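You operate a simulated robot arm through the tools that you are given. There is no shell and no other tool. Be economical: measure what you need, move in short steps, check, and stop when the job is done.

The job below is to be done with a simulated two-armed robot. You get a single attempt, and the scene is never put back.

## Task
On the lid of the ottoman, fold the checked cloth in half.

Only the result counts: the job must be done as asked and must still hold three seconds after the hand-in. Knocking over, shifting, dropping, spilling or breaking anything else fails it. A push-on lid holds only when it is set on centred and level and pressed home; a screw cap is set on level and turned clockwise until tight. Flat cloth is picked up by pressing the open fingertips on it (5 to 10 N) and closing them slowly along it; thin cloth reads only 2 to 8 mm in the jaws.

## Robot
Two 7-joint arms with two-finger parallel grippers on one trunk, on a base that drives. Base frame: it is fixed to the floor where the robot stands at the start and does not move with it; the origin is under the middle of the robot, x ahead of it, y to its left, z up; the surface under the hand at the start is at about z = 470. Readings come in mm, degrees, newtons and seconds.
The left shoulder is at the start at [142, 174, 1009], the right one opposite. With the tool pointing down near the work surface each hand reaches from about 100 to 700 mm from the robot's upright axis, wherever it stands, measured 20 degrees to its own side. Places, roughly: lid of the ottoman [500, -100, 500]. Payload 3.6 kg a hand.
The TCP of each hand is the grasp point between the finger pads, 30 mm short of the fingertips. In the tool frame z runs along the fingers and y along their closing line. The gripper opens to 110 mm. The fingers are 20 mm wide and 10 mm thick; the gripper's body (48 by 112 mm) begins 55 mm behind the TCP.
Orientation is that of the tool frame in the base frame, as a unit quaternion [w, x, y, z]. With the fingers straight down and closing along the base's y, the tool's x points along the base's -x, its y along +y and its z along -z.

## Interface
- The arms move only by the tool move_arm. It takes "left_increments", "right_increments" or both (then of equal length, played together; a hand with none holds still); each is a list that holds one entry, the list of rows, each a list of 7 numbers: the shift along the base's x, y, z in m, then the turn, a rotation vector about the base's x, y, z in degrees, then the opening, from 0 (shut) to 1 (fully open). In form: [[[dx, dy, dz, rx, ry, rz, claw], ...]]. A call has 1 to 12 rows; each row is the pose to reach, as a shift and turn from the pose commanded when the call began. Each row takes 0.2 s and may step no farther than 50 mm and 8.6 degrees from the row before; otherwise, or with a gripper value out of range, the whole call is refused. A pose out of reach is approached as far as the arm can. The call stops where the force on the tool passes 40 N (or 10 N more than at its start, if that is more) or the arm is blocked; 0.2 s more then pass. The fingers move at their own pace (about 153 mm/s each) and stop on an object; they squeeze with about 34 N. The grip force told is the motor's: it shows also when the fingers shut on nothing. Time passes only in rows, and 0.2 s behind the last, so rows that repeat a pose let the fingers close. The reply holds the time, the measured pose of the TCP, the force on the tool along the base axes, the opening and the grip force, in the units named above and with some noise, with the torque about the TCP (base axes, N m) and any sound that the robot's microphone picked up, and new pictures: "show" is both (left out), scene, wrist or none (wrist: the cameras of the hands that moved).
- Cameras (640 x 400 px; columns grow to the right, rows downward): "scene" is now at [220, -25.9, 1134.3]; the picture's right is [-0.45, -0.89, 0.00], its down [-0.83, 0.42, -0.36] and it looks along [0.32, -0.16, -0.93] (base axes); focal length 249 px, centre (320, 200). "left" rides on the left gripper at [72, -17, -103] in its tool frame; the picture's right is [0.23, 0.97, 0.00], its down [-0.76, 0.18, -0.62] and it looks along [-0.61, 0.14, 0.78] (tool axes); focal length 222 px, centre (320, 200). "right" rides on the right gripper at [72, 17, -103] in its tool frame; the picture's right is [-0.23, 0.97, 0.00], its down [-0.76, -0.18, -0.62] and it looks along [-0.61, -0.14, 0.78] (tool axes); focal length 222 px, centre (320, 200). There is no depth. A picture from a camera that has moved, and an enlarged one, comes with that camera's place and axes in the base frame and with its lens.
- lift_body(by): slides the trunk up (or, below 0, down) by that many mm; the arms and the scene camera ride with it, the base frame stays. It gives what a move gives, with no picture.
- base_move(legs): drives the robot by 1 to 6 legs, each [ahead, left, turn to the left] in mm, mm and degrees, along the robot's own axes; the way and the turn of a leg run together, so that a leg with both is an arc; at most 1500 mm and 180 degrees a leg. The arms and the cameras ride along, it lands a little off, and it stops where it bumps. It gives what a move gives, and a new picture of the scene camera.
- aim_head(pan, tilt): turns the head with the scene camera to pan (to the left, within 86 degrees either way) and tilt (down, from -29 to 69), counted from straight ahead of the robot. It gives what a move gives, and a new picture of the scene camera.
- inspect(camera, box): a new picture of the part [left, top, right, bottom] of that camera's present view, enlarged. No time passes.
- job_done(): hands the job in; it is judged then, once.

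Go step by step. Nothing tells you exact positions but the pictures and the camera data: compare them with the known pose of the tool, close in by small moves and look again before you grip or let go. The budget is 120 turns and 260 pictures, counting those below and the enlarged ones. Unless the task says otherwise, let go and move clear before handing in, and close with one line.

The tools are called after "Call:" as a command line: name --argument value ..., lists and objects as JSON in quotes. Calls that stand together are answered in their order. move_arm: Moves the arms, as the interface text tells. Its arguments: {"type":"object","properties":{"left_increments":{"type":"array"},"right_increments":{"type":"array"},"show":{"type":"string","enum":["both","scene","wrist","none"]}},"required":[]} The other tools are called the same way: lift_body (by) slides the trunk up or down; base_move (legs) drives the base; aim_head (pan, tilt) turns the head that bears the scene camera; inspect (camera, box) takes an enlarged picture of a part of a camera's view; job_done () hands the job in.

At the start:

```text
clock: 0.0
left_ee_pos: [404.5, 161.1, 612.1]
left_ee_rot: [0.003, 0.013, 0.992, 0.127]
left_wrist_force: [-0.1, 0.4, 0.4]
left_moment: [0.0, -0.02, 0.0]
left_finger_gap: 110.1
left_gripper_force: 0.0
right_ee_pos: [329.0, -285.2, 634.3]
right_ee_rot: [0.001, -0.019, 0.998, -0.057]
right_wrist_force: [0.6, -0.4, 1.2]
right_moment: [0.02, -0.01, -0.07]
right_finger_gap: 109.9
right_gripper_force: 0.1
trunk travel left (down, up): [-129.0, 634.0]
robot x, y, heading: [-0.4, 3.2, 0.1]
head pan, tilt: [-26.7, 68.8]
```

scene: 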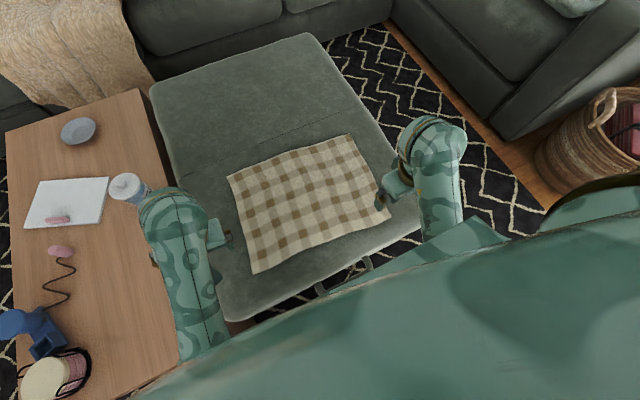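
right: 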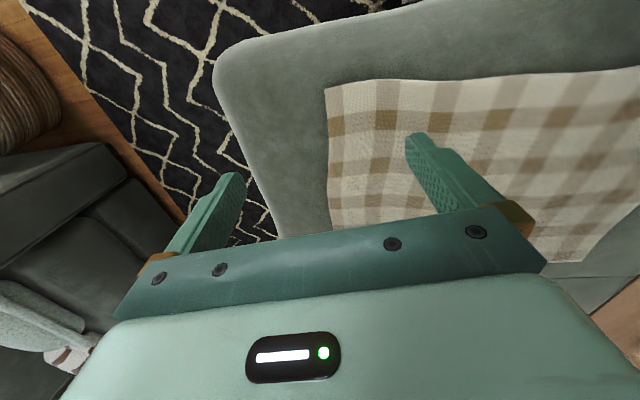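
left: 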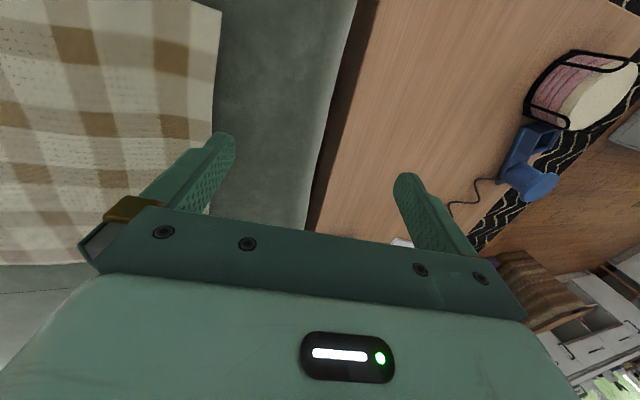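

I see the checked cloth lying flat, roughly 300 mm (x) by 395 mm (y), with its near corners at about [315,-291] and [346,102]. I'll look closer first.

Call:
inspect --camera "scene" --box '[200, 120, 420, 300]'

```text
2.22 times, centred on (310, 210) of scene
camera zoom: at [220.0, -25.9, 1134.3], right [-0.45, -0.89, 0.0], down [-0.83, 0.42, -0.36], along [0.32, -0.16, -0.93], focal length 553 px, centre (342, 178)
```

zoom: 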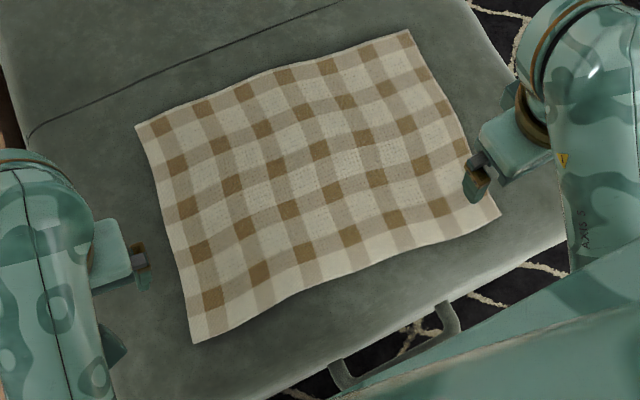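

The cloth measures about 295 x 400 mm and is turned about -5 degrees. I'll bring both hands straight down above its two near corners, slightly inset, with the jaws partly open.

Call:
move_arm --left_increments '[[[-0.012, -0.022, -0.012, -3.7, 0, -1, 0.33], [-0.025, -0.045, -0.025, -7.3, 0, -2, 0.33], [-0.037, -0.067, -0.038, -11, 0, -3, 0.33], [-0.0495, -0.089, -0.05, -14.6, 0, -4, 0.33], [-0.0495, -0.089, -0.05, -14.6, 0, -4, 0.33]]]' --right_increments '[[[0, 0.005, -0.02, 1.6, 0, -1.7, 0.33], [0, 0.01, -0.04, 3.2, 0, -3.5, 0.33], [0.001, 0.015, -0.06, 4.8, 0, -5.2, 0.33], [0.001, 0.0205, -0.074, 6.5, 0, -7, 0.33], [0.001, 0.0205, -0.074, 6.5, 0, -7, 0.33]]]'

```text
clock: 0.7
left_ee_pos: [386.5, 168.6, 577.8]
left_ee_rot: [0.018, 0.044, 0.99, 0.131]
left_wrist_force: [0.6, 0.4, -0.5]
left_moment: [0.02, 0.0, -0.01]
left_finger_gap: 36.2
left_gripper_force: 0.0
right_ee_pos: [329.5, -341.4, 599.9]
right_ee_rot: [-0.004, -0.021, 0.992, -0.123]
right_wrist_force: [-0.4, 0.3, 0.4]
right_moment: [-0.05, 0.0, 0.01]
right_finger_gap: 35.9
right_gripper_force: 0.0
trunk travel left (down, up): [-129.0, 634.0]
robot x, y, heading: [0.3, 1.5, 0.0]
head pan, tilt: [-26.7, 68.8]
stopped in row 3 (right hand): the arm was blocked; the commanded pose is now the measured one
camera scene: at [220.2, -25.9, 1134.3], right [-0.45, -0.89, 0.0], down [-0.83, 0.42, -0.36], along [0.32, -0.16, -0.93], focal length 249 px, centre (320, 200)
camera right: at [256.7, -301.9, 698.5], right [0.18, 0.95, -0.24], down [0.77, 0.01, 0.64], along [0.61, -0.3, -0.73], focal length 222 px, centre (320, 200)
camera left: at [308.0, 133.2, 671.4], right [-0.15, 0.96, 0.25], down [0.74, -0.06, 0.67], along [0.65, 0.28, -0.7], focal length 222 px, centre (320, 200)
```

scene: 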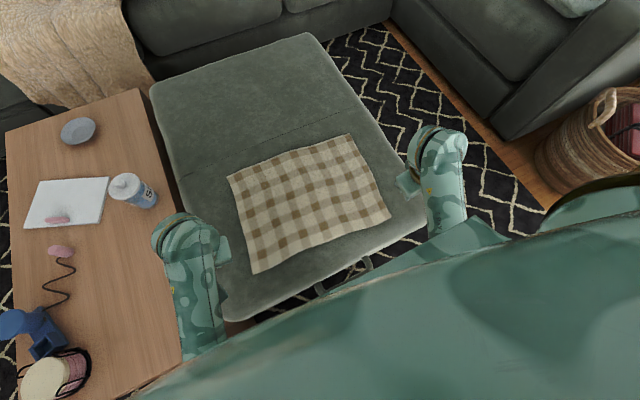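
right: 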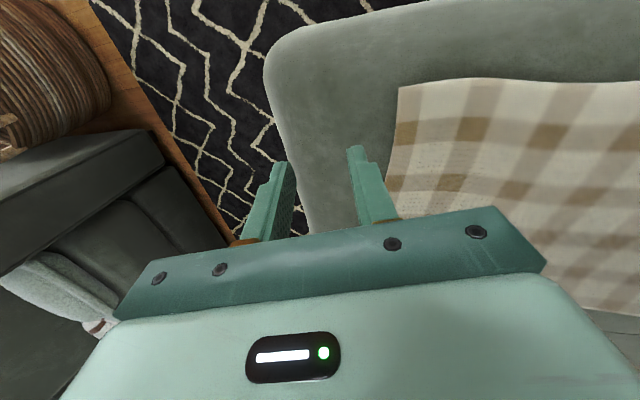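
left: 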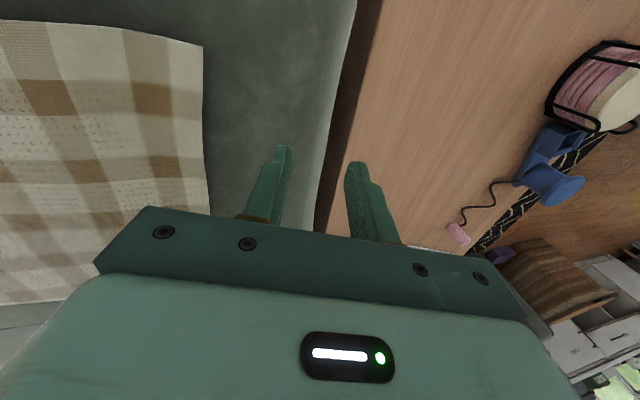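

The hands went outward instead of following, and the right one was blocked. I'll test small, separate moves to see how the arms respond.

Call:
move_arm --left_increments '[[[0, -0.01, 0, 0, 0, 0, 0.33], [0, -0.02, 0, 0, 0, 0, 0.33], [0, -0.03, 0, 0, 0, 0, 0.33], [0, -0.03, 0, 0, 0, 0, 0.33]]]' --right_increments '[[[0, 0.01, 0, 0, 0, 0, 0.33], [0, 0.02, 0, 0, 0, 0, 0.33], [0, 0.03, 0, 0, 0, 0, 0.33], [0, 0.03, 0, 0, 0, 0, 0.33]]]' --show "none"

```text
clock: 1.6
left_ee_pos: [392.6, 185.8, 571.7]
left_ee_rot: [0.026, 0.054, 0.98, 0.188]
left_wrist_force: [0.4, 0.0, 0.0]
left_moment: [0.04, 0.02, 0.0]
left_finger_gap: 36.3
left_gripper_force: 0.0
right_ee_pos: [334.7, -362.3, 613.4]
right_ee_rot: [0.0, -0.046, 0.98, -0.194]
right_wrist_force: [-0.7, 0.1, 0.6]
right_moment: [0.02, 0.02, 0.0]
right_finger_gap: 36.2
right_gripper_force: 0.0
trunk travel left (down, up): [-129.0, 634.0]
robot x, y, heading: [-0.5, 0.1, 0.1]
head pan, tilt: [-26.7, 68.8]
stopped in row 4 (right hand): the arm was blocked; the commanded pose is now the measured one
```

Both hands again swung outward. I'll test one hand only, holding still and then moving in y the other way.

Call:
move_arm --left_increments '[[[0, 0, 0, 0, 0, 0, 0.33], [0, 0, 0, 0, 0, 0, 0.33]]]' --show "none"

Call:
move_arm --left_increments '[[[0, 0.01, 0, 0, 0, 0, 0.33], [0, 0.02, 0, 0, 0, 0, 0.33], [0, 0.02, 0, 0, 0, 0, 0.33]]]' --show "none"

```text
clock: 2.2
left_ee_pos: [391.8, 185.0, 571.5]
left_ee_rot: [0.025, 0.053, 0.981, 0.187]
left_wrist_force: [-0.1, 0.1, -0.8]
left_moment: [-0.05, -0.01, 0.02]
left_finger_gap: 36.4
left_gripper_force: 0.0
right_ee_pos: [335.8, -361.5, 613.7]
right_ee_rot: [-0.001, -0.047, 0.98, -0.194]
right_wrist_force: [-0.4, -0.5, -0.1]
right_moment: [0.0, 0.01, -0.01]
right_finger_gap: 36.0
right_gripper_force: 0.0
trunk travel left (down, up): [-129.0, 634.0]
robot x, y, heading: [-2.4, 0.7, 0.2]
head pan, tilt: [-26.7, 68.8]
```

```text
clock: 3.0
left_ee_pos: [391.4, 211.0, 571.3]
left_ee_rot: [0.026, 0.055, 0.979, 0.195]
left_wrist_force: [0.1, -1.0, 0.7]
left_moment: [0.01, 0.01, 0.01]
left_finger_gap: 36.2
left_gripper_force: 0.1
right_ee_pos: [335.4, -360.5, 613.3]
right_ee_rot: [-0.001, -0.046, 0.98, -0.195]
right_wrist_force: [-0.1, -0.8, -1.2]
right_moment: [-0.02, 0.06, -0.01]
right_finger_gap: 36.2
right_gripper_force: 0.0
trunk travel left (down, up): [-129.0, 634.0]
robot x, y, heading: [-1.7, 2.8, 0.0]
head pan, tilt: [-26.7, 68.8]
```

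Outward moves track well. Now I'll try inward with the left hand alone.

Call:
move_arm --left_increments '[[[0, -0.01, 0, 0, 0, 0, 0.33], [0, -0.02, 0, 0, 0, 0, 0.33], [0, -0.03, 0, 0, 0, 0, 0.33], [0, -0.03, 0, 0, 0, 0, 0.33]]]' --show "none"

Call:
move_arm --right_increments '[[[0, 0.01, 0, 0, 0, 0, 0.33], [0, 0.02, 0, 0, 0, 0, 0.33], [0, 0.03, 0, 0, 0, 0, 0.33], [0, 0.03, 0, 0, 0, 0, 0.33]]]'

```text
clock: 3.9
left_ee_pos: [395.8, 225.1, 569.3]
left_ee_rot: [0.03, 0.069, 0.965, 0.252]
left_wrist_force: [0.5, 0.1, 0.0]
left_moment: [-0.01, 0.0, 0.01]
left_finger_gap: 36.1
left_gripper_force: 0.1
right_ee_pos: [335.9, -361.3, 613.3]
right_ee_rot: [0.0, -0.046, 0.98, -0.195]
right_wrist_force: [-0.2, -0.1, 0.0]
right_moment: [-0.04, -0.04, 0.05]
right_finger_gap: 36.1
right_gripper_force: 0.2
trunk travel left (down, up): [-129.0, 634.0]
robot x, y, heading: [-2.8, 4.7, -0.2]
head pan, tilt: [-26.7, 68.8]
stopped in row 4 (left hand): the arm was blocked; the commanded pose is now the measured one
```

```text
clock: 5.0
left_ee_pos: [395.1, 226.1, 569.6]
left_ee_rot: [0.03, 0.069, 0.965, 0.253]
left_wrist_force: [-0.2, -0.3, -0.8]
left_moment: [0.02, 0.01, 0.0]
left_finger_gap: 36.4
left_gripper_force: 0.1
right_ee_pos: [343.1, -373.3, 630.0]
right_ee_rot: [0.006, -0.067, 0.964, -0.258]
right_wrist_force: [0.2, -0.6, 0.2]
right_moment: [0.0, 0.04, 0.0]
right_finger_gap: 36.4
right_gripper_force: 0.1
trunk travel left (down, up): [-129.0, 634.0]
robot x, y, heading: [-4.1, 0.6, -0.2]
head pan, tilt: [-26.7, 68.8]
stopped in row 4 (right hand): the arm was blocked; the commanded pose is now the measured one
camera scene: at [220.0, -25.9, 1134.3], right [-0.45, -0.89, 0.0], down [-0.83, 0.42, -0.36], along [0.32, -0.16, -0.93], focal length 249 px, centre (320, 200)
camera right: at [265.8, -315.7, 714.3], right [0.1, 0.86, -0.49], down [0.75, 0.26, 0.61], along [0.65, -0.43, -0.62], focal length 222 px, centre (320, 200)
```

scene: 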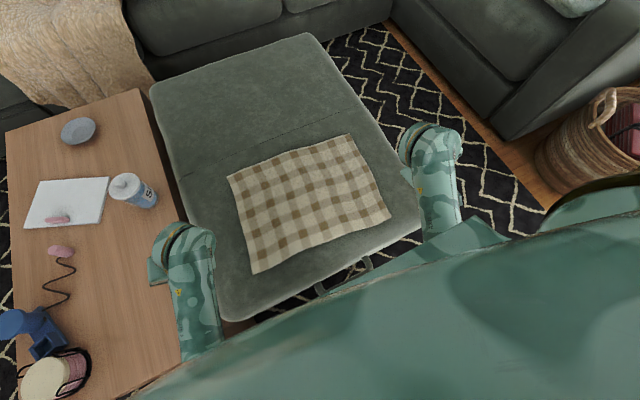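
right: 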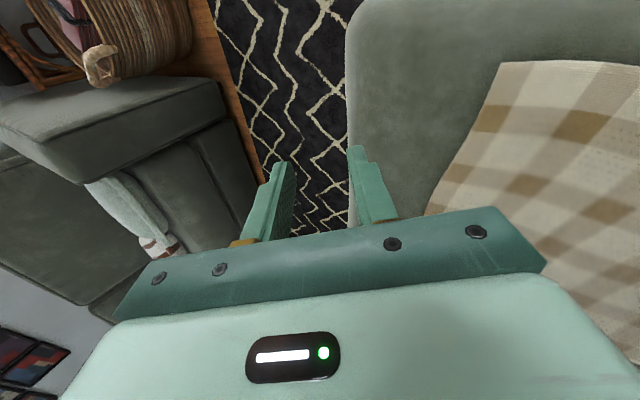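

Inward sideways moves seem to be blocked at the shoulder while the wrist swings out. I'll try a pure turn to undo the tilt, with the left hand moving up and forward a bit.

Call:
move_arm --left_increments '[[[0, 0, 0, -4, 0, 0, 0.33], [0, 0, 0, -8, 0, 0, 0.33], [0, 0, 0, -12, 0, 0, 0.33], [0, 0, 0, -16, 0, 0, 0.33], [0, 0, 0, -16, 0, 0, 0.33]]]' --right_increments '[[[0.02, 0, 0.0, 0, 0, 0, 0.33], [0.04, 0, 0, 0, 0, 0, 0.33], [0.06, 0, 0, 0, 0, 0, 0.33], [0.08, 0, 0, 0, 0, 0, 0.33], [0.08, 0, 0, 0, 0, 0, 0.33]]]' --show "none"

```text
clock: 6.4
left_ee_pos: [393.7, 270.6, 570.1]
left_ee_rot: [0.036, 0.083, 0.981, 0.173]
left_wrist_force: [0.2, -0.4, 0.8]
left_moment: [-0.01, -0.02, -0.02]
left_finger_gap: 36.4
left_gripper_force: 0.1
right_ee_pos: [425.4, -387.1, 636.4]
right_ee_rot: [0.006, -0.065, 0.96, -0.274]
right_wrist_force: [-0.5, 0.3, 0.1]
right_moment: [0.01, 0.02, 0.02]
right_finger_gap: 36.4
right_gripper_force: 0.1
trunk travel left (down, up): [-129.0, 634.0]
robot x, y, heading: [-0.9, 0.5, 0.1]
head pan, tilt: [-26.7, 68.8]
stopped in row 5 (left hand): the arm was blocked; the commanded pose is now the measured one
```

Forward moves work. I'll test whether inward moves open up when the hand is higher and farther forward.

Call:
move_arm --right_increments '[[[0, 0, 0.04, 0, 0, 0, 0.33], [0, 0, 0.08, 0, 0, 0, 0.33], [0, 0, 0.12, 0, 0, 0, 0.33], [0, 0, 0.16, 0, 0, 0, 0.33], [0, 0, 0.2, 0, 0, 0, 0.33], [0, 0, 0.2, 0, 0, 0, 0.33]]]' --show "none"

Call:
move_arm --right_increments '[[[0, 0.02, 0, 0, 0, 0, 0.33], [0, 0.04, 0, 0, 0, 0, 0.33], [0, 0.06, 0, 0, 0, 0, 0.33], [0, 0.06, 0, 0, 0, 0, 0.33]]]' --show "none"

Call:
aim_head --pan -50 --tilt 50

```text
clock: 7.8
left_ee_pos: [394.1, 270.7, 568.8]
left_ee_rot: [0.036, 0.083, 0.981, 0.174]
left_wrist_force: [0.5, -0.1, 0.1]
left_moment: [-0.01, -0.01, 0.0]
left_finger_gap: 36.2
left_gripper_force: 0.0
right_ee_pos: [426.8, -384.6, 836.8]
right_ee_rot: [0.005, -0.066, 0.96, -0.272]
right_wrist_force: [-0.3, -0.7, 0.6]
right_moment: [0.03, -0.02, 0.0]
right_finger_gap: 36.2
right_gripper_force: 0.0
trunk travel left (down, up): [-129.0, 634.0]
robot x, y, heading: [4.2, -1.8, 0.1]
head pan, tilt: [-26.7, 68.8]
```

```text
clock: 8.8
left_ee_pos: [393.8, 270.5, 570.2]
left_ee_rot: [0.035, 0.084, 0.981, 0.173]
left_wrist_force: [1.3, 0.4, 0.0]
left_moment: [0.02, 0.01, 0.01]
left_finger_gap: 36.4
left_gripper_force: 0.1
right_ee_pos: [425.2, -345.3, 834.2]
right_ee_rot: [0.006, -0.065, 0.959, -0.275]
right_wrist_force: [-0.3, -0.2, 0.3]
right_moment: [0.0, -0.02, -0.01]
right_finger_gap: 36.3
right_gripper_force: 0.0
right hand out of reach, approached as far as the arm can: row 3, 4
trunk travel left (down, up): [-129.0, 634.0]
robot x, y, heading: [0.9, -1.8, 0.4]
head pan, tilt: [-26.7, 68.8]
```

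```text
clock: 9.7
left_ee_pos: [394.2, 270.2, 569.3]
left_ee_rot: [0.035, 0.083, 0.981, 0.174]
left_wrist_force: [0.4, -0.4, 0.3]
left_moment: [-0.01, 0.0, 0.02]
left_finger_gap: 36.4
left_gripper_force: 0.0
right_ee_pos: [426.6, -345.5, 835.0]
right_ee_rot: [0.005, -0.065, 0.96, -0.274]
right_wrist_force: [0.2, -0.1, -0.5]
right_moment: [0.02, -0.03, -0.03]
right_finger_gap: 36.2
right_gripper_force: 0.0
trunk travel left (down, up): [-129.0, 634.0]
robot x, y, heading: [-3.0, -0.4, 0.0]
head pan, tilt: [-50.0, 50.0]
camera scene: at [219.6, -59.6, 1156.2], right [-0.77, -0.64, 0.0], down [-0.49, 0.59, -0.64], along [0.41, -0.49, -0.77], focal length 249 px, centre (320, 200)
```

scene: 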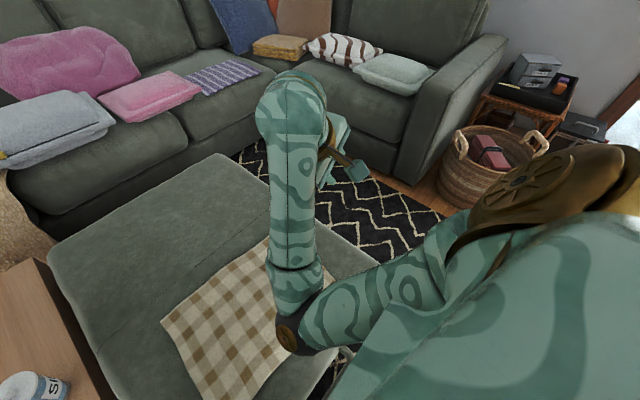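

The picture shows the right elbow folded inward, with the hand outside it. I'll try turning the right hand upright up here, where it has room.

Call:
move_arm --right_increments '[[[0, 0, 0, 6, 0, 0, 0.33], [0, 0, 0, 12, 0, 0, 0.33], [0, 0, 0, 18, 0, 0, 0.33], [0, 0, 0, 24, 0, 0, 0.33], [0, 0, 0, 30, 0, 0, 0.33], [0, 0, 0, 30, 0, 0, 0.33]]]' --show "scene"

Call:
move_arm --right_increments '[[[0, 0.02, 0, 0, 0, 0, 0.33], [0, 0.04, 0, 0, 0, 0, 0.33], [0, 0.06, 0, 0, 0, 0, 0.33], [0, 0.08, 0, 0, 0, 0, 0.33], [0, 0.08, 0, 0, 0, 0, 0.33]]]' --show "scene"

```text
clock: 11.1
left_ee_pos: [393.1, 270.8, 568.3]
left_ee_rot: [0.035, 0.082, 0.981, 0.173]
left_wrist_force: [-0.2, 0.3, 0.1]
left_moment: [-0.01, 0.01, 0.01]
left_finger_gap: 36.5
left_gripper_force: 0.0
right_ee_pos: [431.4, -400.0, 836.7]
right_ee_rot: [0.022, -0.062, 0.998, -0.014]
right_wrist_force: [0.7, 0.3, 0.3]
right_moment: [-0.03, -0.01, 0.01]
right_finger_gap: 36.5
right_gripper_force: 0.0
right hand out of reach, approached as far as the arm can: row 1, 2, 3, 4, 5, 6
trunk travel left (down, up): [-129.0, 634.0]
robot x, y, heading: [-2.8, 2.1, -0.1]
head pan, tilt: [-50.0, 50.0]
camera scene: at [219.7, -59.7, 1156.2], right [-0.77, -0.64, 0.0], down [-0.49, 0.59, -0.64], along [0.41, -0.49, -0.77], focal length 249 px, centre (320, 200)
```

scene: 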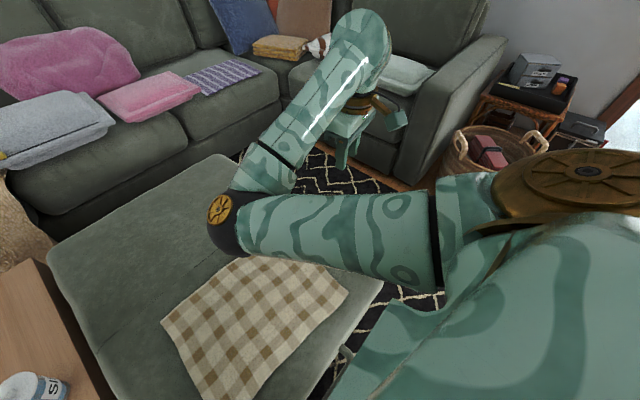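

```text
clock: 12.3
left_ee_pos: [394.0, 270.1, 569.0]
left_ee_rot: [0.035, 0.082, 0.981, 0.173]
left_wrist_force: [0.2, -0.1, 0.3]
left_moment: [-0.01, 0.03, 0.0]
left_finger_gap: 36.4
left_gripper_force: 0.1
right_ee_pos: [430.4, -400.1, 837.8]
right_ee_rot: [0.023, -0.063, 0.998, -0.015]
right_wrist_force: [0.2, -0.1, -0.2]
right_moment: [0.01, 0.04, 0.0]
right_finger_gap: 36.3
right_gripper_force: 0.0
right hand out of reach, approached as far as the arm can: row 1, 2, 3, 4, 5
trunk travel left (down, up): [-129.0, 634.0]
robot x, y, heading: [-2.3, -1.4, -0.2]
head pan, tilt: [-50.0, 50.0]
camera scene: at [219.7, -59.7, 1156.3], right [-0.77, -0.64, 0.0], down [-0.49, 0.59, -0.64], along [0.41, -0.49, -0.77], focal length 249 px, centre (320, 200)
```

scene: 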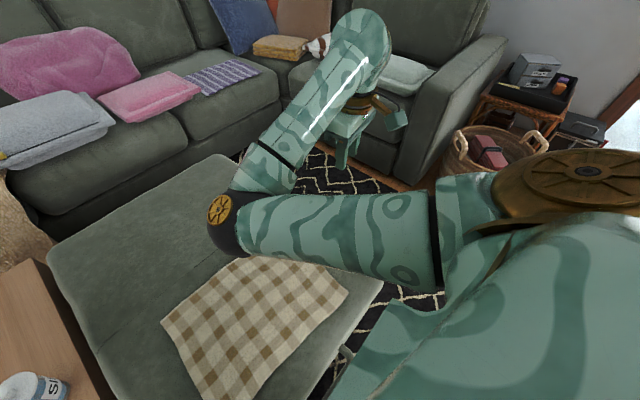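

The elbow has now swung in and up, so a wrist joint seems to be at its limit. I'll try yawing the right hand to see which direction frees it.

Call:
move_arm --right_increments '[[[0, 0, 0, 0, 0, -8, 0.33], [0, 0, 0, 0, 0, -16, 0.33], [0, 0, 0, 0, 0, -24, 0.33], [0, 0, 0, 0, 0, -32, 0.33], [0, 0, 0, 0, 0, -40, 0.33], [0, 0, 0, 0, 0, -40, 0.33]]]' --show "none"

Call:
move_arm --right_increments '[[[0, 0.02, 0, 0, 0, 0, 0.33], [0, 0.04, 0, 0, 0, 0, 0.33], [0, 0.06, 0, 0, 0, 0, 0.33], [0, 0.08, 0, 0, 0, 0, 0.33], [0, 0.1, 0, 0, 0, 0, 0.33], [0, 0.1, 0, 0, 0, 0, 0.33]]]' --show "scene"

```text
clock: 13.7
left_ee_pos: [393.2, 269.9, 569.5]
left_ee_rot: [0.036, 0.083, 0.981, 0.173]
left_wrist_force: [0.3, 0.4, 0.1]
left_moment: [0.04, 0.0, -0.01]
left_finger_gap: 36.3
left_gripper_force: 0.2
right_ee_pos: [430.2, -400.0, 838.7]
right_ee_rot: [0.016, 0.284, 0.959, -0.022]
right_wrist_force: [0.7, 0.2, 0.0]
right_moment: [0.02, -0.02, 0.0]
right_finger_gap: 36.3
right_gripper_force: 0.1
trunk travel left (down, up): [-129.0, 634.0]
robot x, y, heading: [0.9, 3.8, 0.2]
head pan, tilt: [-50.0, 50.0]
```

```text
clock: 15.1
left_ee_pos: [393.5, 269.8, 569.3]
left_ee_rot: [0.036, 0.083, 0.981, 0.174]
left_wrist_force: [-0.1, -0.3, 0.9]
left_moment: [-0.04, 0.01, 0.0]
left_finger_gap: 36.4
left_gripper_force: 0.0
right_ee_pos: [440.5, -398.7, 840.0]
right_ee_rot: [0.015, 0.283, 0.959, -0.021]
right_wrist_force: [0.4, -0.4, -0.2]
right_moment: [-0.01, -0.01, 0.0]
right_finger_gap: 36.2
right_gripper_force: 0.0
right hand out of reach, approached as far as the arm can: row 1, 2, 3, 4, 5, 6
trunk travel left (down, up): [-129.0, 634.0]
robot x, y, heading: [1.1, 1.7, 0.2]
head pan, tilt: [-50.0, 50.0]
camera scene: at [219.6, -59.7, 1156.3], right [-0.77, -0.64, 0.0], down [-0.49, 0.59, -0.64], along [0.41, -0.49, -0.77], focal length 249 px, centre (320, 200)
```

scene: 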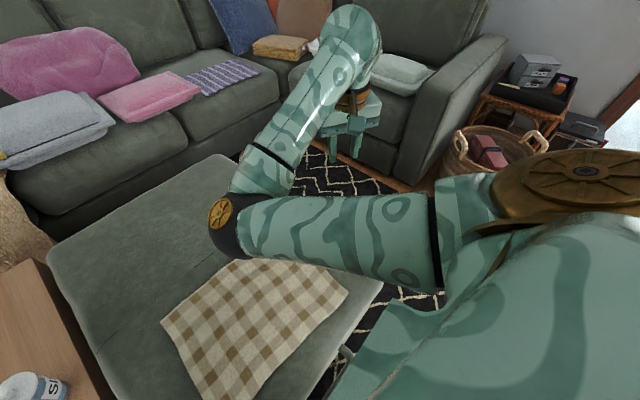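

Yaw is free, but inward is still blocked here. I'll undo the yaw and lower the right hand at its present y, outside the cloth, and see how the elbow follows.

Call:
move_arm --right_increments '[[[0, 0, -0.03, 0, 0, 8, 0.33], [0, 0, -0.06, 0, 0, 16, 0.33], [0, 0, -0.09, 0, 0, 24, 0.33], [0, 0, -0.12, 0, 0, 32, 0.33], [0, 0, -0.15, 0, 0, 34, 0.33], [0, 0, -0.18, 0, 0, 34, 0.33], [0, 0, -0.21, 0, 0, 34, 0.33], [0, 0, -0.24, 0, 0, 34, 0.33], [0, 0, -0.24, 0, 0, 34, 0.33]]]' --show "scene"

Call:
move_arm --right_increments '[[[0, 0.01, 0, 0, 0, 0, 0.33], [0, 0.02, 0, 0, 0, 0, 0.33], [0, 0.03, 0, 0, 0, 0, 0.33], [0, 0.04, 0, 0, 0, 0, 0.33], [0, 0.05, 0, 0, 0, 0, 0.33], [0, 0.05, 0, 0, 0, 0, 0.33]]]' --show "scene"

```text
clock: 17.1
left_ee_pos: [393.3, 269.1, 570.1]
left_ee_rot: [0.035, 0.084, 0.981, 0.173]
left_wrist_force: [0.2, -0.6, 0.0]
left_moment: [0.02, 0.0, 0.0]
left_finger_gap: 36.5
left_gripper_force: 0.2
right_ee_pos: [438.9, -397.9, 597.0]
right_ee_rot: [0.022, -0.009, 1.0, -0.015]
right_wrist_force: [-0.9, 0.6, -0.7]
right_moment: [0.02, 0.0, -0.04]
right_finger_gap: 36.3
right_gripper_force: 0.1
trunk travel left (down, up): [-129.0, 634.0]
robot x, y, heading: [-0.9, -0.6, -0.0]
head pan, tilt: [-50.0, 50.0]
camera scene: at [219.6, -59.7, 1156.3], right [-0.77, -0.64, 0.0], down [-0.49, 0.59, -0.64], along [0.41, -0.49, -0.77], focal length 249 px, centre (320, 200)
```

scene: 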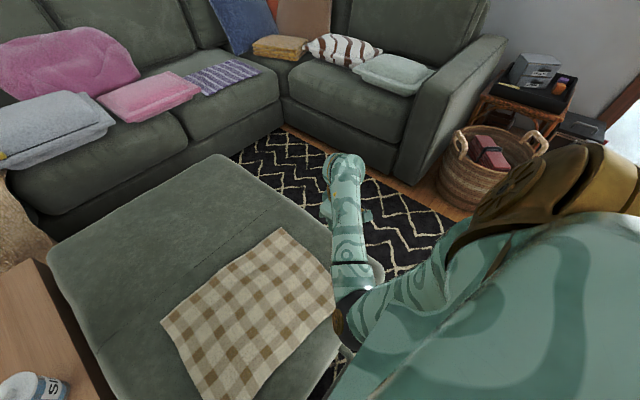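

```text
clock: 18.7
left_ee_pos: [394.6, 269.8, 569.6]
left_ee_rot: [0.036, 0.082, 0.981, 0.174]
left_wrist_force: [0.5, 0.2, -0.3]
left_moment: [0.05, 0.02, 0.0]
left_finger_gap: 36.4
left_gripper_force: 0.1
right_ee_pos: [442.5, -383.2, 608.7]
right_ee_rot: [0.028, -0.001, 0.998, -0.051]
right_wrist_force: [0.0, -0.8, 0.4]
right_moment: [-0.01, -0.01, -0.02]
right_finger_gap: 36.2
right_gripper_force: 0.1
trunk travel left (down, up): [-129.0, 634.0]
robot x, y, heading: [4.2, -3.8, -0.1]
head pan, tilt: [-50.0, 50.0]
stopped in row 6 (right hand): the arm was blocked; the commanded pose is now the measured one
camera scene: at [219.6, -59.8, 1156.3], right [-0.77, -0.64, 0.0], down [-0.49, 0.59, -0.64], along [0.41, -0.49, -0.77], focal length 249 px, centre (320, 200)
```

scene: 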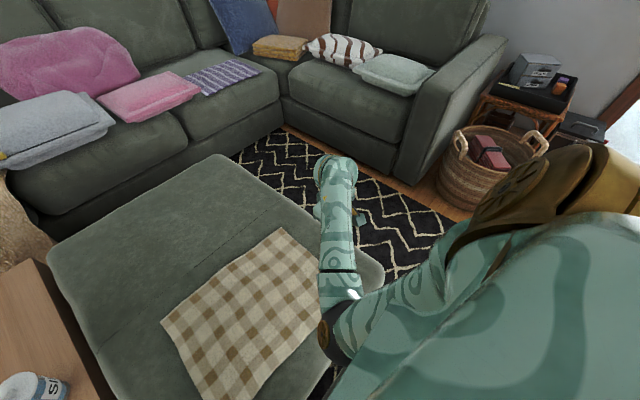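

Inward motion drives the elbow in until it jams. A straighter arm should reduce this, so I'll raise the trunk 150 mm and then lower the hand again.

Call:
lift_body --by 150

Call:
move_arm --right_increments '[[[0, 0, -0.03, 0, 0, 0, 0.33], [0, 0, -0.06, 2, 0, 0, 0.33], [0, 0, -0.09, 4, 0, 0, 0.33], [0, 0, -0.12, 6, 0, 0, 0.33], [0, 0, -0.15, 6, 0, 0, 0.33], [0, 0, -0.17, 6, 0, 0, 0.33], [0, 0, -0.17, 6, 0, 0, 0.33]]]' --show "scene"

Call:
move_arm --right_increments '[[[0, 0.01, 0, 0, 0, 0, 0.33], [0, 0.02, 0, 0, 0, 0, 0.33], [0, 0.03, 0, 0, 0, 0, 0.33], [0, 0.04, 0, 0, 0, 0, 0.33], [0, 0.05, 0, 0, 0, 0, 0.33], [0, 0.05, 0, 0, 0, 0, 0.33]]]' --show "scene"

```text
clock: 19.6
left_ee_pos: [393.4, 332.0, 647.5]
left_ee_rot: [0.034, 0.099, 0.962, 0.251]
left_wrist_force: [0.1, 0.0, 0.5]
left_moment: [0.0, 0.0, 0.0]
left_finger_gap: 36.3
left_gripper_force: 0.1
right_ee_pos: [441.4, -394.2, 682.9]
right_ee_rot: [0.033, 0.005, 0.998, -0.061]
right_wrist_force: [-0.3, 0.3, -1.2]
right_moment: [-0.02, 0.0, -0.01]
right_finger_gap: 36.2
right_gripper_force: 0.0
trunk travel left (down, up): [-195.0, 568.0]
robot x, y, heading: [2.1, -2.5, -0.1]
head pan, tilt: [-50.0, 50.0]
stopped: the arm was blocked; the commanded pose is now the measured one
```

```text
clock: 21.2
left_ee_pos: [393.9, 331.2, 646.9]
left_ee_rot: [0.032, 0.099, 0.963, 0.25]
left_wrist_force: [0.2, 0.0, 0.0]
left_moment: [0.01, -0.02, 0.02]
left_finger_gap: 36.4
left_gripper_force: 0.1
right_ee_pos: [440.9, -391.1, 511.4]
right_ee_rot: [0.03, 0.006, 0.999, -0.007]
right_wrist_force: [-0.6, 0.6, 0.1]
right_moment: [0.01, -0.01, -0.03]
right_finger_gap: 35.8
right_gripper_force: 0.1
trunk travel left (down, up): [-195.0, 568.0]
robot x, y, heading: [0.6, -2.1, -0.2]
head pan, tilt: [-50.0, 50.0]
camera scene: at [181.2, -59.7, 1226.5], right [-0.77, -0.64, 0.0], down [-0.49, 0.59, -0.64], along [0.41, -0.49, -0.77], focal length 249 px, centre (320, 200)
```

scene: 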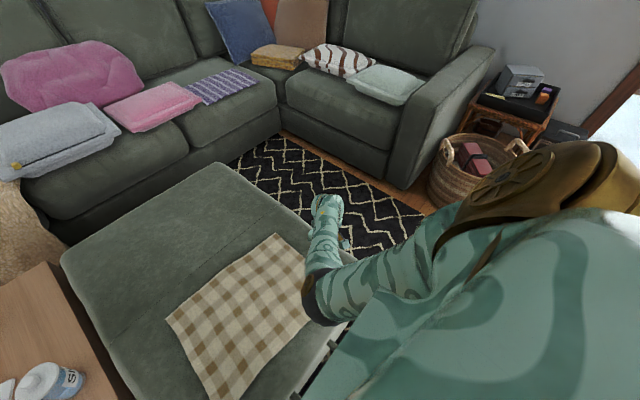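

```text
clock: 22.6
left_ee_pos: [393.4, 331.1, 645.1]
left_ee_rot: [0.033, 0.098, 0.963, 0.25]
left_wrist_force: [0.1, 0.5, 0.5]
left_moment: [-0.03, 0.0, -0.02]
left_finger_gap: 36.2
left_gripper_force: 0.1
right_ee_pos: [449.5, -351.7, 519.2]
right_ee_rot: [0.041, 0.008, 0.999, -0.013]
right_wrist_force: [-0.4, 0.1, -0.5]
right_moment: [0.0, 0.04, -0.02]
right_finger_gap: 36.3
right_gripper_force: 0.1
trunk travel left (down, up): [-195.0, 568.0]
robot x, y, heading: [0.2, -0.9, 0.1]
head pan, tilt: [-50.0, 50.0]
camera scene: at [181.2, -59.7, 1226.5], right [-0.77, -0.64, 0.0], down [-0.49, 0.59, -0.64], along [0.41, -0.49, -0.77], focal length 249 px, centre (320, 200)
```

scene: 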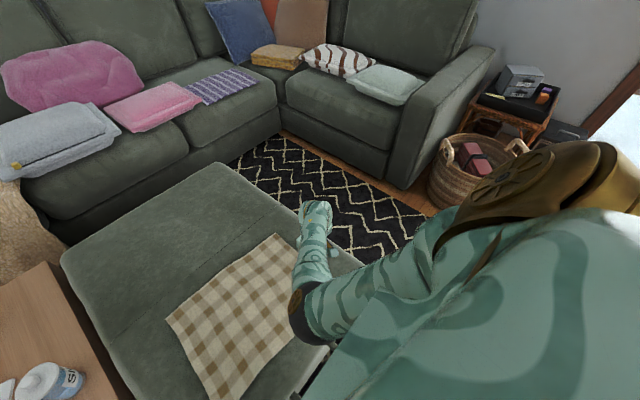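

With the trunk a little higher, the right hand came inward about 40 mm while staying upright. The lift stopped because of the left arm, so I'll look at that one.

Call:
aim_head --pan 50 --tilt 50

```text
clock: 24.4
left_ee_pos: [393.5, 330.9, 645.9]
left_ee_rot: [0.033, 0.099, 0.963, 0.25]
left_wrist_force: [0.0, 0.2, -0.2]
left_moment: [-0.01, 0.0, 0.04]
left_finger_gap: 36.6
left_gripper_force: 0.0
right_ee_pos: [445.0, -354.7, 514.7]
right_ee_rot: [0.037, 0.008, 0.999, -0.016]
right_wrist_force: [0.3, 0.1, 0.2]
right_moment: [0.04, 0.0, 0.01]
right_finger_gap: 36.2
right_gripper_force: 0.0
trunk travel left (down, up): [-195.0, 568.0]
robot x, y, heading: [-2.3, 3.2, 0.2]
head pan, tilt: [50.0, 50.0]
camera scene: at [181.2, 58.3, 1226.5], right [0.77, -0.64, 0.0], down [-0.49, -0.59, -0.64], along [0.41, 0.49, -0.77], focal length 249 px, centre (320, 200)
```

scene: 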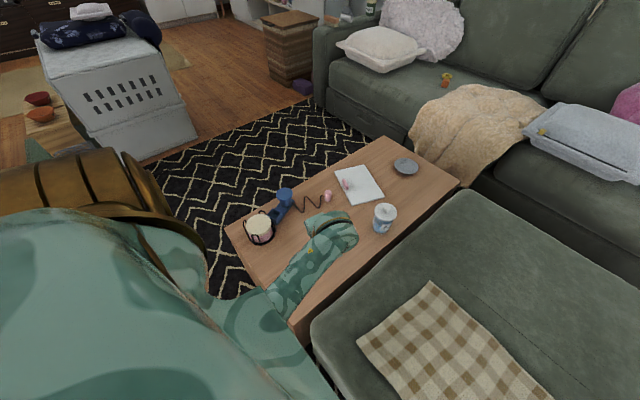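

The left hand hovers near the coffee table, clear of its objects. I'll raise the trunk more.

Call:
lift_body --by 80

```text
clock: 25.1
left_ee_pos: [393.8, 395.1, 723.0]
left_ee_rot: [0.028, 0.107, 0.938, 0.328]
left_wrist_force: [0.2, -0.9, -0.3]
left_moment: [0.02, 0.01, -0.01]
left_finger_gap: 36.1
left_gripper_force: 0.1
right_ee_pos: [441.4, -345.3, 569.3]
right_ee_rot: [0.036, 0.007, 0.999, -0.009]
right_wrist_force: [-0.7, 0.9, 0.2]
right_moment: [-0.02, 0.02, 0.0]
right_finger_gap: 36.4
right_gripper_force: 0.1
trunk travel left (down, up): [-250.0, 513.0]
robot x, y, heading: [-3.2, -0.5, -0.2]
head pan, tilt: [50.0, 50.0]
stopped: the arm was blocked; the commanded pose is now the measured one
```

Call:
aim_head --pan 35 --tilt 69

```text
clock: 26.0
left_ee_pos: [392.7, 395.1, 721.9]
left_ee_rot: [0.027, 0.108, 0.938, 0.327]
left_wrist_force: [0.1, 0.4, 0.1]
left_moment: [0.01, 0.02, 0.03]
left_finger_gap: 36.2
left_gripper_force: 0.0
right_ee_pos: [439.8, -344.9, 567.5]
right_ee_rot: [0.034, 0.006, 0.999, -0.009]
right_wrist_force: [-0.1, -0.3, -0.8]
right_moment: [-0.01, 0.0, 0.0]
right_finger_gap: 36.2
right_gripper_force: 0.0
trunk travel left (down, up): [-250.0, 513.0]
robot x, y, heading: [-0.3, -0.8, 0.1]
head pan, tilt: [35.0, 68.8]
camera scene: at [149.3, 31.5, 1261.5], right [0.57, -0.82, 0.0], down [-0.76, -0.54, -0.36], along [0.3, 0.21, -0.93], focal length 249 px, centre (320, 200)
```

scene: 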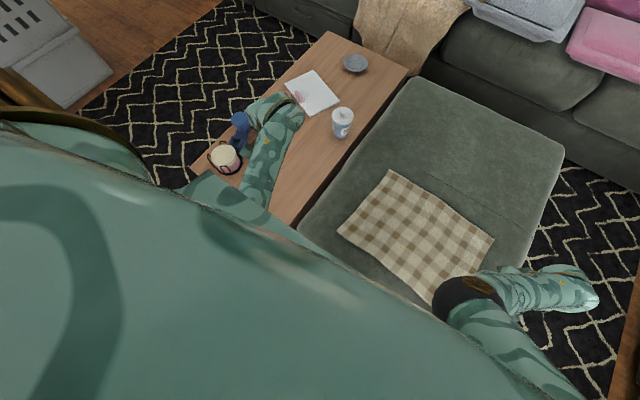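

The left elbow is probably trapped against the trunk. I'll move the left hand forward and up to draw the elbow away from the body.

Call:
move_arm --left_increments '[[[0.02, 0, 0.02, 0, 0, 0, 0.33], [0.04, 0, 0.04, 0, 0, 0, 0.33], [0.06, 0, 0.06, 0, 0, 0, 0.33], [0.08, 0, 0.06, 0, 0, 0, 0.33], [0.1, 0, 0.06, 0, 0, 0, 0.33], [0.12, 0, 0.06, 0, 0, 0, 0.33], [0.12, 0, 0.06, 0, 0, 0, 0.33]]]' --show "none"

Call:
move_arm --left_increments '[[[0, 0, 0, -6, 0, 0, 0.33], [0, 0, 0, -12, 0, 0, 0.33], [0, 0, 0, -18, 0, 0, 0.33], [0, 0, 0, -24, 0, 0, 0.33], [0, 0, 0, -30, 0, 0, 0.33], [0, 0, 0, -36, 0, 0, 0.33], [0, 0, 0, -36, 0, 0, 0.33]]]' --show "scene"

```text
clock: 27.6
left_ee_pos: [514.5, 394.8, 780.0]
left_ee_rot: [0.027, 0.108, 0.939, 0.326]
left_wrist_force: [-0.3, -0.3, -0.3]
left_moment: [-0.01, -0.02, 0.01]
left_finger_gap: 36.2
left_gripper_force: 0.0
right_ee_pos: [440.8, -344.8, 568.3]
right_ee_rot: [0.034, 0.005, 0.999, -0.009]
right_wrist_force: [1.0, 0.2, 0.7]
right_moment: [-0.01, 0.03, 0.01]
right_finger_gap: 36.0
right_gripper_force: 0.1
trunk travel left (down, up): [-250.0, 513.0]
robot x, y, heading: [-3.1, -0.6, -0.2]
head pan, tilt: [35.0, 68.8]
```

```text
clock: 29.2
left_ee_pos: [513.4, 394.7, 779.4]
left_ee_rot: [0.06, 0.095, 0.994, 0.019]
left_wrist_force: [0.9, -0.4, 0.5]
left_moment: [0.03, -0.03, 0.0]
left_finger_gap: 36.1
left_gripper_force: 0.0
right_ee_pos: [440.0, -344.2, 568.4]
right_ee_rot: [0.035, 0.004, 0.999, -0.008]
right_wrist_force: [0.5, -0.1, 0.2]
right_moment: [0.0, 0.0, 0.0]
right_finger_gap: 36.6
right_gripper_force: 0.0
trunk travel left (down, up): [-250.0, 513.0]
robot x, y, heading: [-0.2, -1.7, -0.1]
head pan, tilt: [35.0, 68.8]
camera scene: at [149.3, 31.4, 1261.5], right [0.57, -0.82, 0.0], down [-0.76, -0.53, -0.36], along [0.3, 0.21, -0.93], focal length 249 px, centre (320, 200)
```

scene: 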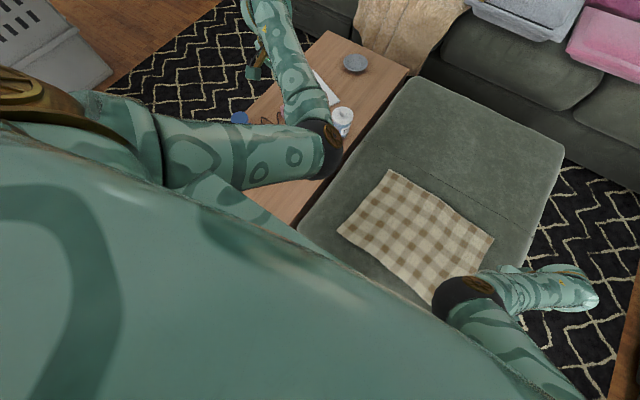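

That freed the left arm, which now follows commands. I'll bring it inward at this height.

Call:
move_arm --left_increments '[[[0, -0.025, 0, 0, 0, 0, 0.33], [0, -0.05, 0, 0, 0, 0, 0.33], [0, -0.075, 0, 0, 0, 0, 0.33], [0, -0.1, 0, 0, 0, 0, 0.33], [0, -0.125, 0, 0, 0, 0, 0.33], [0, -0.15, 0, 0, 0, 0, 0.33], [0, -0.15, 0, 0, 0, 0, 0.33]]]' --show "scene"

```text
clock: 31.0
left_ee_pos: [538.5, 260.7, 813.0]
left_ee_rot: [0.094, 0.082, 0.991, 0.037]
left_wrist_force: [-0.2, -0.1, 1.0]
left_moment: [0.02, 0.01, -0.02]
left_finger_gap: 36.4
left_gripper_force: 0.0
right_ee_pos: [441.4, -345.8, 569.3]
right_ee_rot: [0.035, 0.005, 0.999, -0.009]
right_wrist_force: [0.4, 0.2, 0.4]
right_moment: [0.03, 0.01, 0.01]
right_finger_gap: 36.3
right_gripper_force: 0.0
trunk travel left (down, up): [-250.0, 513.0]
robot x, y, heading: [-1.3, -2.5, 0.1]
head pan, tilt: [35.0, 68.8]
stopped in row 7 (left hand): the arm was blocked; the commanded pose is now the measured one
camera scene: at [149.4, 31.6, 1261.5], right [0.57, -0.82, 0.0], down [-0.76, -0.53, -0.36], along [0.3, 0.21, -0.93], focal length 249 px, centre (320, 200)
```

scene: 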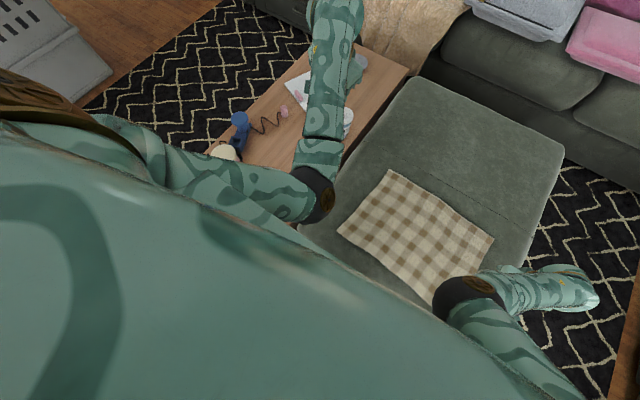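

The left came in to y=260 before its upper arm met the chest. The chest leans back as the trunk rises, so I'll raise it further.

Call:
lift_body --by 100

Call:
move_arm --left_increments '[[[0, -0.02, -0.02, 0, 0, 0, 0.33], [0, -0.04, -0.05, 0, 0, 0, 0.33], [0, -0.06, -0.08, 0, 0, 0, 0.33], [0, -0.08, -0.11, 0, 0, 0, 0.33], [0, -0.1, -0.14, 0, 0, 0, 0.33], [0, -0.12, -0.17, 0, 0, 0, 0.33], [0, -0.14, -0.2, 0, 0, 0, 0.33], [0, -0.14, -0.2, 0, 0, 0, 0.33]]]' --right_increments '[[[0, 0.01, 0, 0, 0, 0, 0.33], [0, 0.02, -0.01, 0, 0, 0, 0.33], [0, 0.03, -0.02, 0, 0, 0, 0.33], [0, 0.04, -0.03, 0, 0, 0, 0.33], [0, 0.05, -0.04, 0, 0, 0, 0.33], [0, 0.06, -0.05, 0, 0, 0, 0.33], [0, 0.07, -0.06, 0, 0, 0, 0.33], [0, 0.07, -0.06, 0, 0, 0, 0.33]]]' --show "scene"

```text
clock: 32.3
left_ee_pos: [536.7, 267.1, 911.8]
left_ee_rot: [0.093, 0.08, 0.992, 0.039]
left_wrist_force: [-1.4, -0.5, 0.4]
left_moment: [-0.03, 0.0, 0.02]
left_finger_gap: 36.4
left_gripper_force: 0.0
right_ee_pos: [441.4, -344.6, 667.5]
right_ee_rot: [0.035, 0.005, 0.999, -0.008]
right_wrist_force: [-0.3, 0.6, 0.6]
right_moment: [-0.01, -0.02, 0.03]
right_finger_gap: 36.5
right_gripper_force: 0.1
trunk travel left (down, up): [-350.0, 413.0]
robot x, y, heading: [0.4, 0.9, -0.1]
head pan, tilt: [35.0, 68.8]
```

```text
clock: 33.4
left_ee_pos: [596.2, 194.4, 865.7]
left_ee_rot: [0.161, 0.071, 0.983, 0.048]
left_wrist_force: [0.0, 0.2, 0.5]
left_moment: [-0.02, 0.02, 0.01]
left_finger_gap: 36.5
left_gripper_force: 0.0
right_ee_pos: [441.6, -303.3, 636.7]
right_ee_rot: [0.035, 0.007, 0.999, -0.008]
right_wrist_force: [0.1, 0.6, 0.0]
right_moment: [0.01, -0.01, 0.03]
right_finger_gap: 36.0
right_gripper_force: 0.0
trunk travel left (down, up): [-350.0, 413.0]
robot x, y, heading: [-1.2, 2.7, -0.0]
head pan, tilt: [35.0, 68.8]
stopped in row 5 (left hand): the arm was blocked; the commanded pose is now the measured one
camera scene: at [108.0, 31.6, 1363.6], right [0.57, -0.82, 0.0], down [-0.76, -0.53, -0.36], along [0.3, 0.21, -0.93], focal length 249 px, centre (320, 200)
```

scene: 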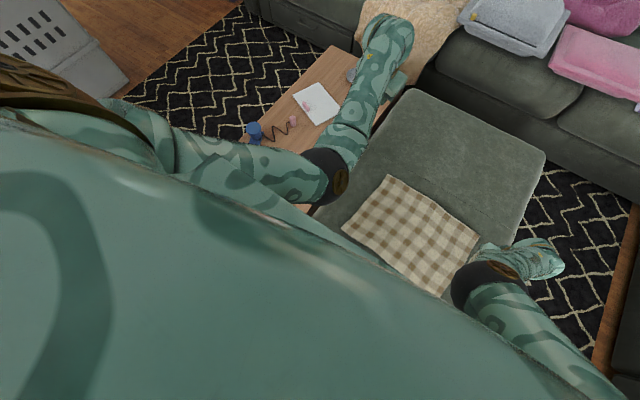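

The right arm is free. The left pitched forward, so I'll level it while lowering it, without moving it inward.

Call:
move_arm --left_increments '[[[-0.01, 0, -0.03, 0, 3, 0, 0.33], [-0.02, 0, -0.06, 0, 6, 0, 0.33], [-0.03, 0, -0.09, 0, 9, 0, 0.33], [-0.04, 0, -0.12, 0, 12, 0, 0.33], [-0.05, 0, -0.15, 0, 15, 0, 0.33], [-0.06, 0, -0.18, 0, 18, 0, 0.33], [-0.07, 0, -0.21, 0, 18, 0, 0.33], [-0.08, 0, -0.24, 0, 18, 0, 0.33], [-0.08, 0, -0.24, 0, 18, 0, 0.33]]]' --show "scene"

```text
clock: 35.4
left_ee_pos: [497.8, 204.9, 632.9]
left_ee_rot: [0.003, 0.08, 0.996, 0.034]
left_wrist_force: [-0.4, -0.2, 0.1]
left_moment: [0.02, 0.02, -0.01]
left_finger_gap: 36.3
left_gripper_force: 0.0
left hand out of reach, approached as far as the arm can: row 7, 8, 9
right_ee_pos: [442.4, -303.2, 637.0]
right_ee_rot: [0.035, 0.005, 0.999, -0.007]
right_wrist_force: [-1.1, -0.1, 0.0]
right_moment: [0.01, 0.01, 0.0]
right_finger_gap: 36.5
right_gripper_force: 0.1
trunk travel left (down, up): [-350.0, 413.0]
robot x, y, heading: [-0.1, -4.1, 0.0]
head pan, tilt: [35.0, 68.8]
camera scene: at [107.9, 31.1, 1363.7], right [0.57, -0.82, 0.0], down [-0.76, -0.53, -0.36], along [0.3, 0.21, -0.93], focal length 249 px, centre (320, 200)
```

scene: 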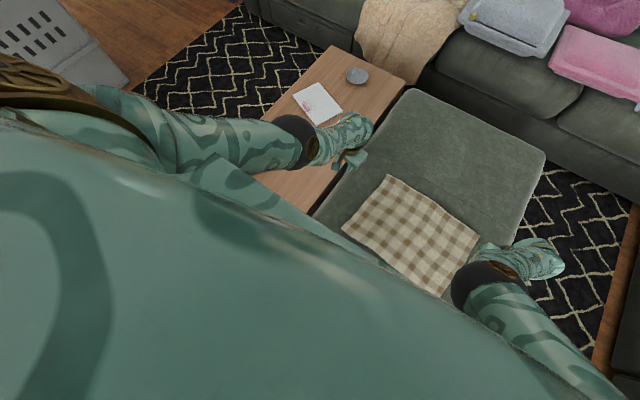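

The left arm has flipped to a good elbow-out pose with the tool upright. I'll bring it inward toward the near-left corner, and test the right inward too.

Call:
move_arm --left_increments '[[[0, -0.03, 0, 0, 0, 0, 0.33], [-0.02, -0.06, 0, 0, 0, 0, 0.33], [-0.04, -0.09, 0, 0, 0, 0, 0.33], [-0.06, -0.11, 0, 0, 0, 0, 0.33], [-0.08, -0.13, 0, 0, 0, 0, 0.33], [-0.08, -0.13, 0, 0, 0, 0, 0.33]]]' --right_increments '[[[-0.015, 0.01, 0, 0, 0, 0, 0.33], [-0.03, 0.02, -0.01, 0, 0, 0, 0.33], [-0.045, 0.03, -0.02, 0, 0, 0, 0.33], [-0.06, 0.04, -0.03, 0, 0, 0, 0.33], [-0.08, 0.04, -0.04, 0, 0, 0, 0.33], [-0.08, 0.04, -0.05, 0, 0, 0, 0.33]]]' --show "scene"

```text
clock: 36.1
left_ee_pos: [466.5, 126.2, 632.6]
left_ee_rot: [0.003, 0.078, 0.996, 0.033]
left_wrist_force: [-0.1, 0.7, 0.5]
left_moment: [0.02, 0.02, 0.0]
left_finger_gap: 36.3
left_gripper_force: 0.0
left hand out of reach, approached as far as the arm can: row 1
right_ee_pos: [511.7, -299.8, 696.7]
right_ee_rot: [0.127, 0.018, 0.992, -0.018]
right_wrist_force: [0.1, 0.5, -0.8]
right_moment: [0.02, 0.02, 0.0]
right_finger_gap: 36.4
right_gripper_force: 0.1
trunk travel left (down, up): [-350.0, 413.0]
robot x, y, heading: [3.0, 3.6, -0.0]
head pan, tilt: [35.0, 68.8]
stopped in row 3 (right hand): the arm was blocked; the commanded pose is now the measured one
camera scene: at [107.5, 30.7, 1363.7], right [0.57, -0.82, 0.0], down [-0.76, -0.53, -0.36], along [0.3, 0.21, -0.93], focal length 249 px, centre (320, 200)
```

scene: 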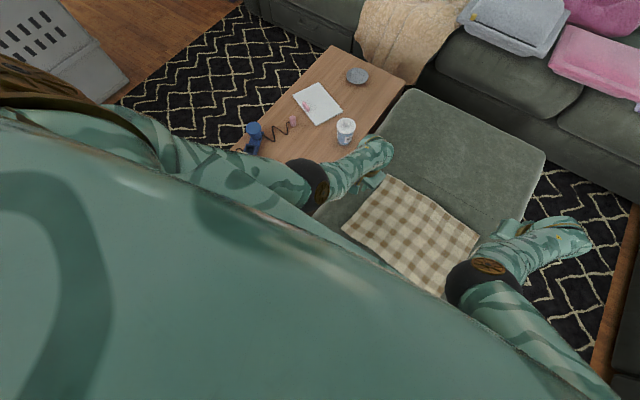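

The left works well. The right is pitching forward just as the left did before it flipped, so I'll do the same levelling with it while lowering.

Call:
move_arm --right_increments '[[[-0.0, 0, -0.015, 0, 3, 0, 0.33], [-0.01, 0, -0.03, 0, 6, 0, 0.33], [-0.02, 0, -0.045, 0, 9, 0, 0.33], [-0.03, 0, -0.06, 0, 12, 0, 0.33], [-0.04, 0, -0.075, 0, 14.6, 0, 0.33], [-0.05, 0, -0.09, 0, 14.6, 0, 0.33], [-0.05, 0, -0.1, 0, 14.6, 0, 0.33], [-0.05, 0, -0.1, 0, 14.6, 0, 0.33]]]' --left_increments '[[[0, 0, 0, 0, 0, 0, 0.33], [0, 0, 0, 0, 0, 0, 0.33], [0, 0, 0, 0, 0, 0, 0.33], [0, 0, 0, 0, 0, 0, 0.33], [0, 0, 0, 0, 0, 0, 0.33], [0, 0, 0, 0, 0, 0, 0.33], [0, 0, 0, 0, 0, 0, 0.33], [0, 0, 0, 0, 0, 0, 0.33]]]' --show "scene"

```text
clock: 37.9
left_ee_pos: [466.8, 127.1, 632.4]
left_ee_rot: [0.004, 0.079, 0.996, 0.033]
left_wrist_force: [0.6, -0.3, 1.4]
left_moment: [-0.02, 0.01, 0.0]
left_finger_gap: 36.3
left_gripper_force: 0.0
right_ee_pos: [458.5, -295.7, 597.7]
right_ee_rot: [0.0, 0.012, 1.0, -0.018]
right_wrist_force: [0.1, 0.5, 0.2]
right_moment: [-0.01, 0.0, 0.0]
right_finger_gap: 36.0
right_gripper_force: 0.1
trunk travel left (down, up): [-350.0, 413.0]
robot x, y, heading: [-3.4, 2.1, 0.2]
head pan, tilt: [35.0, 68.8]
camera scene: at [107.7, 31.7, 1363.7], right [0.57, -0.82, 0.0], down [-0.76, -0.54, -0.36], along [0.3, 0.21, -0.93], focal length 249 px, centre (320, 200)
```

scene: 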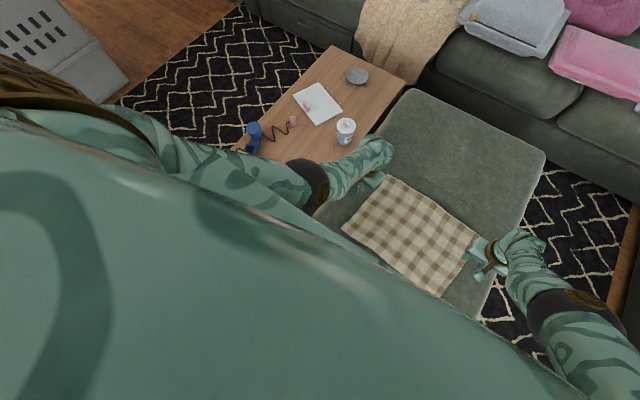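

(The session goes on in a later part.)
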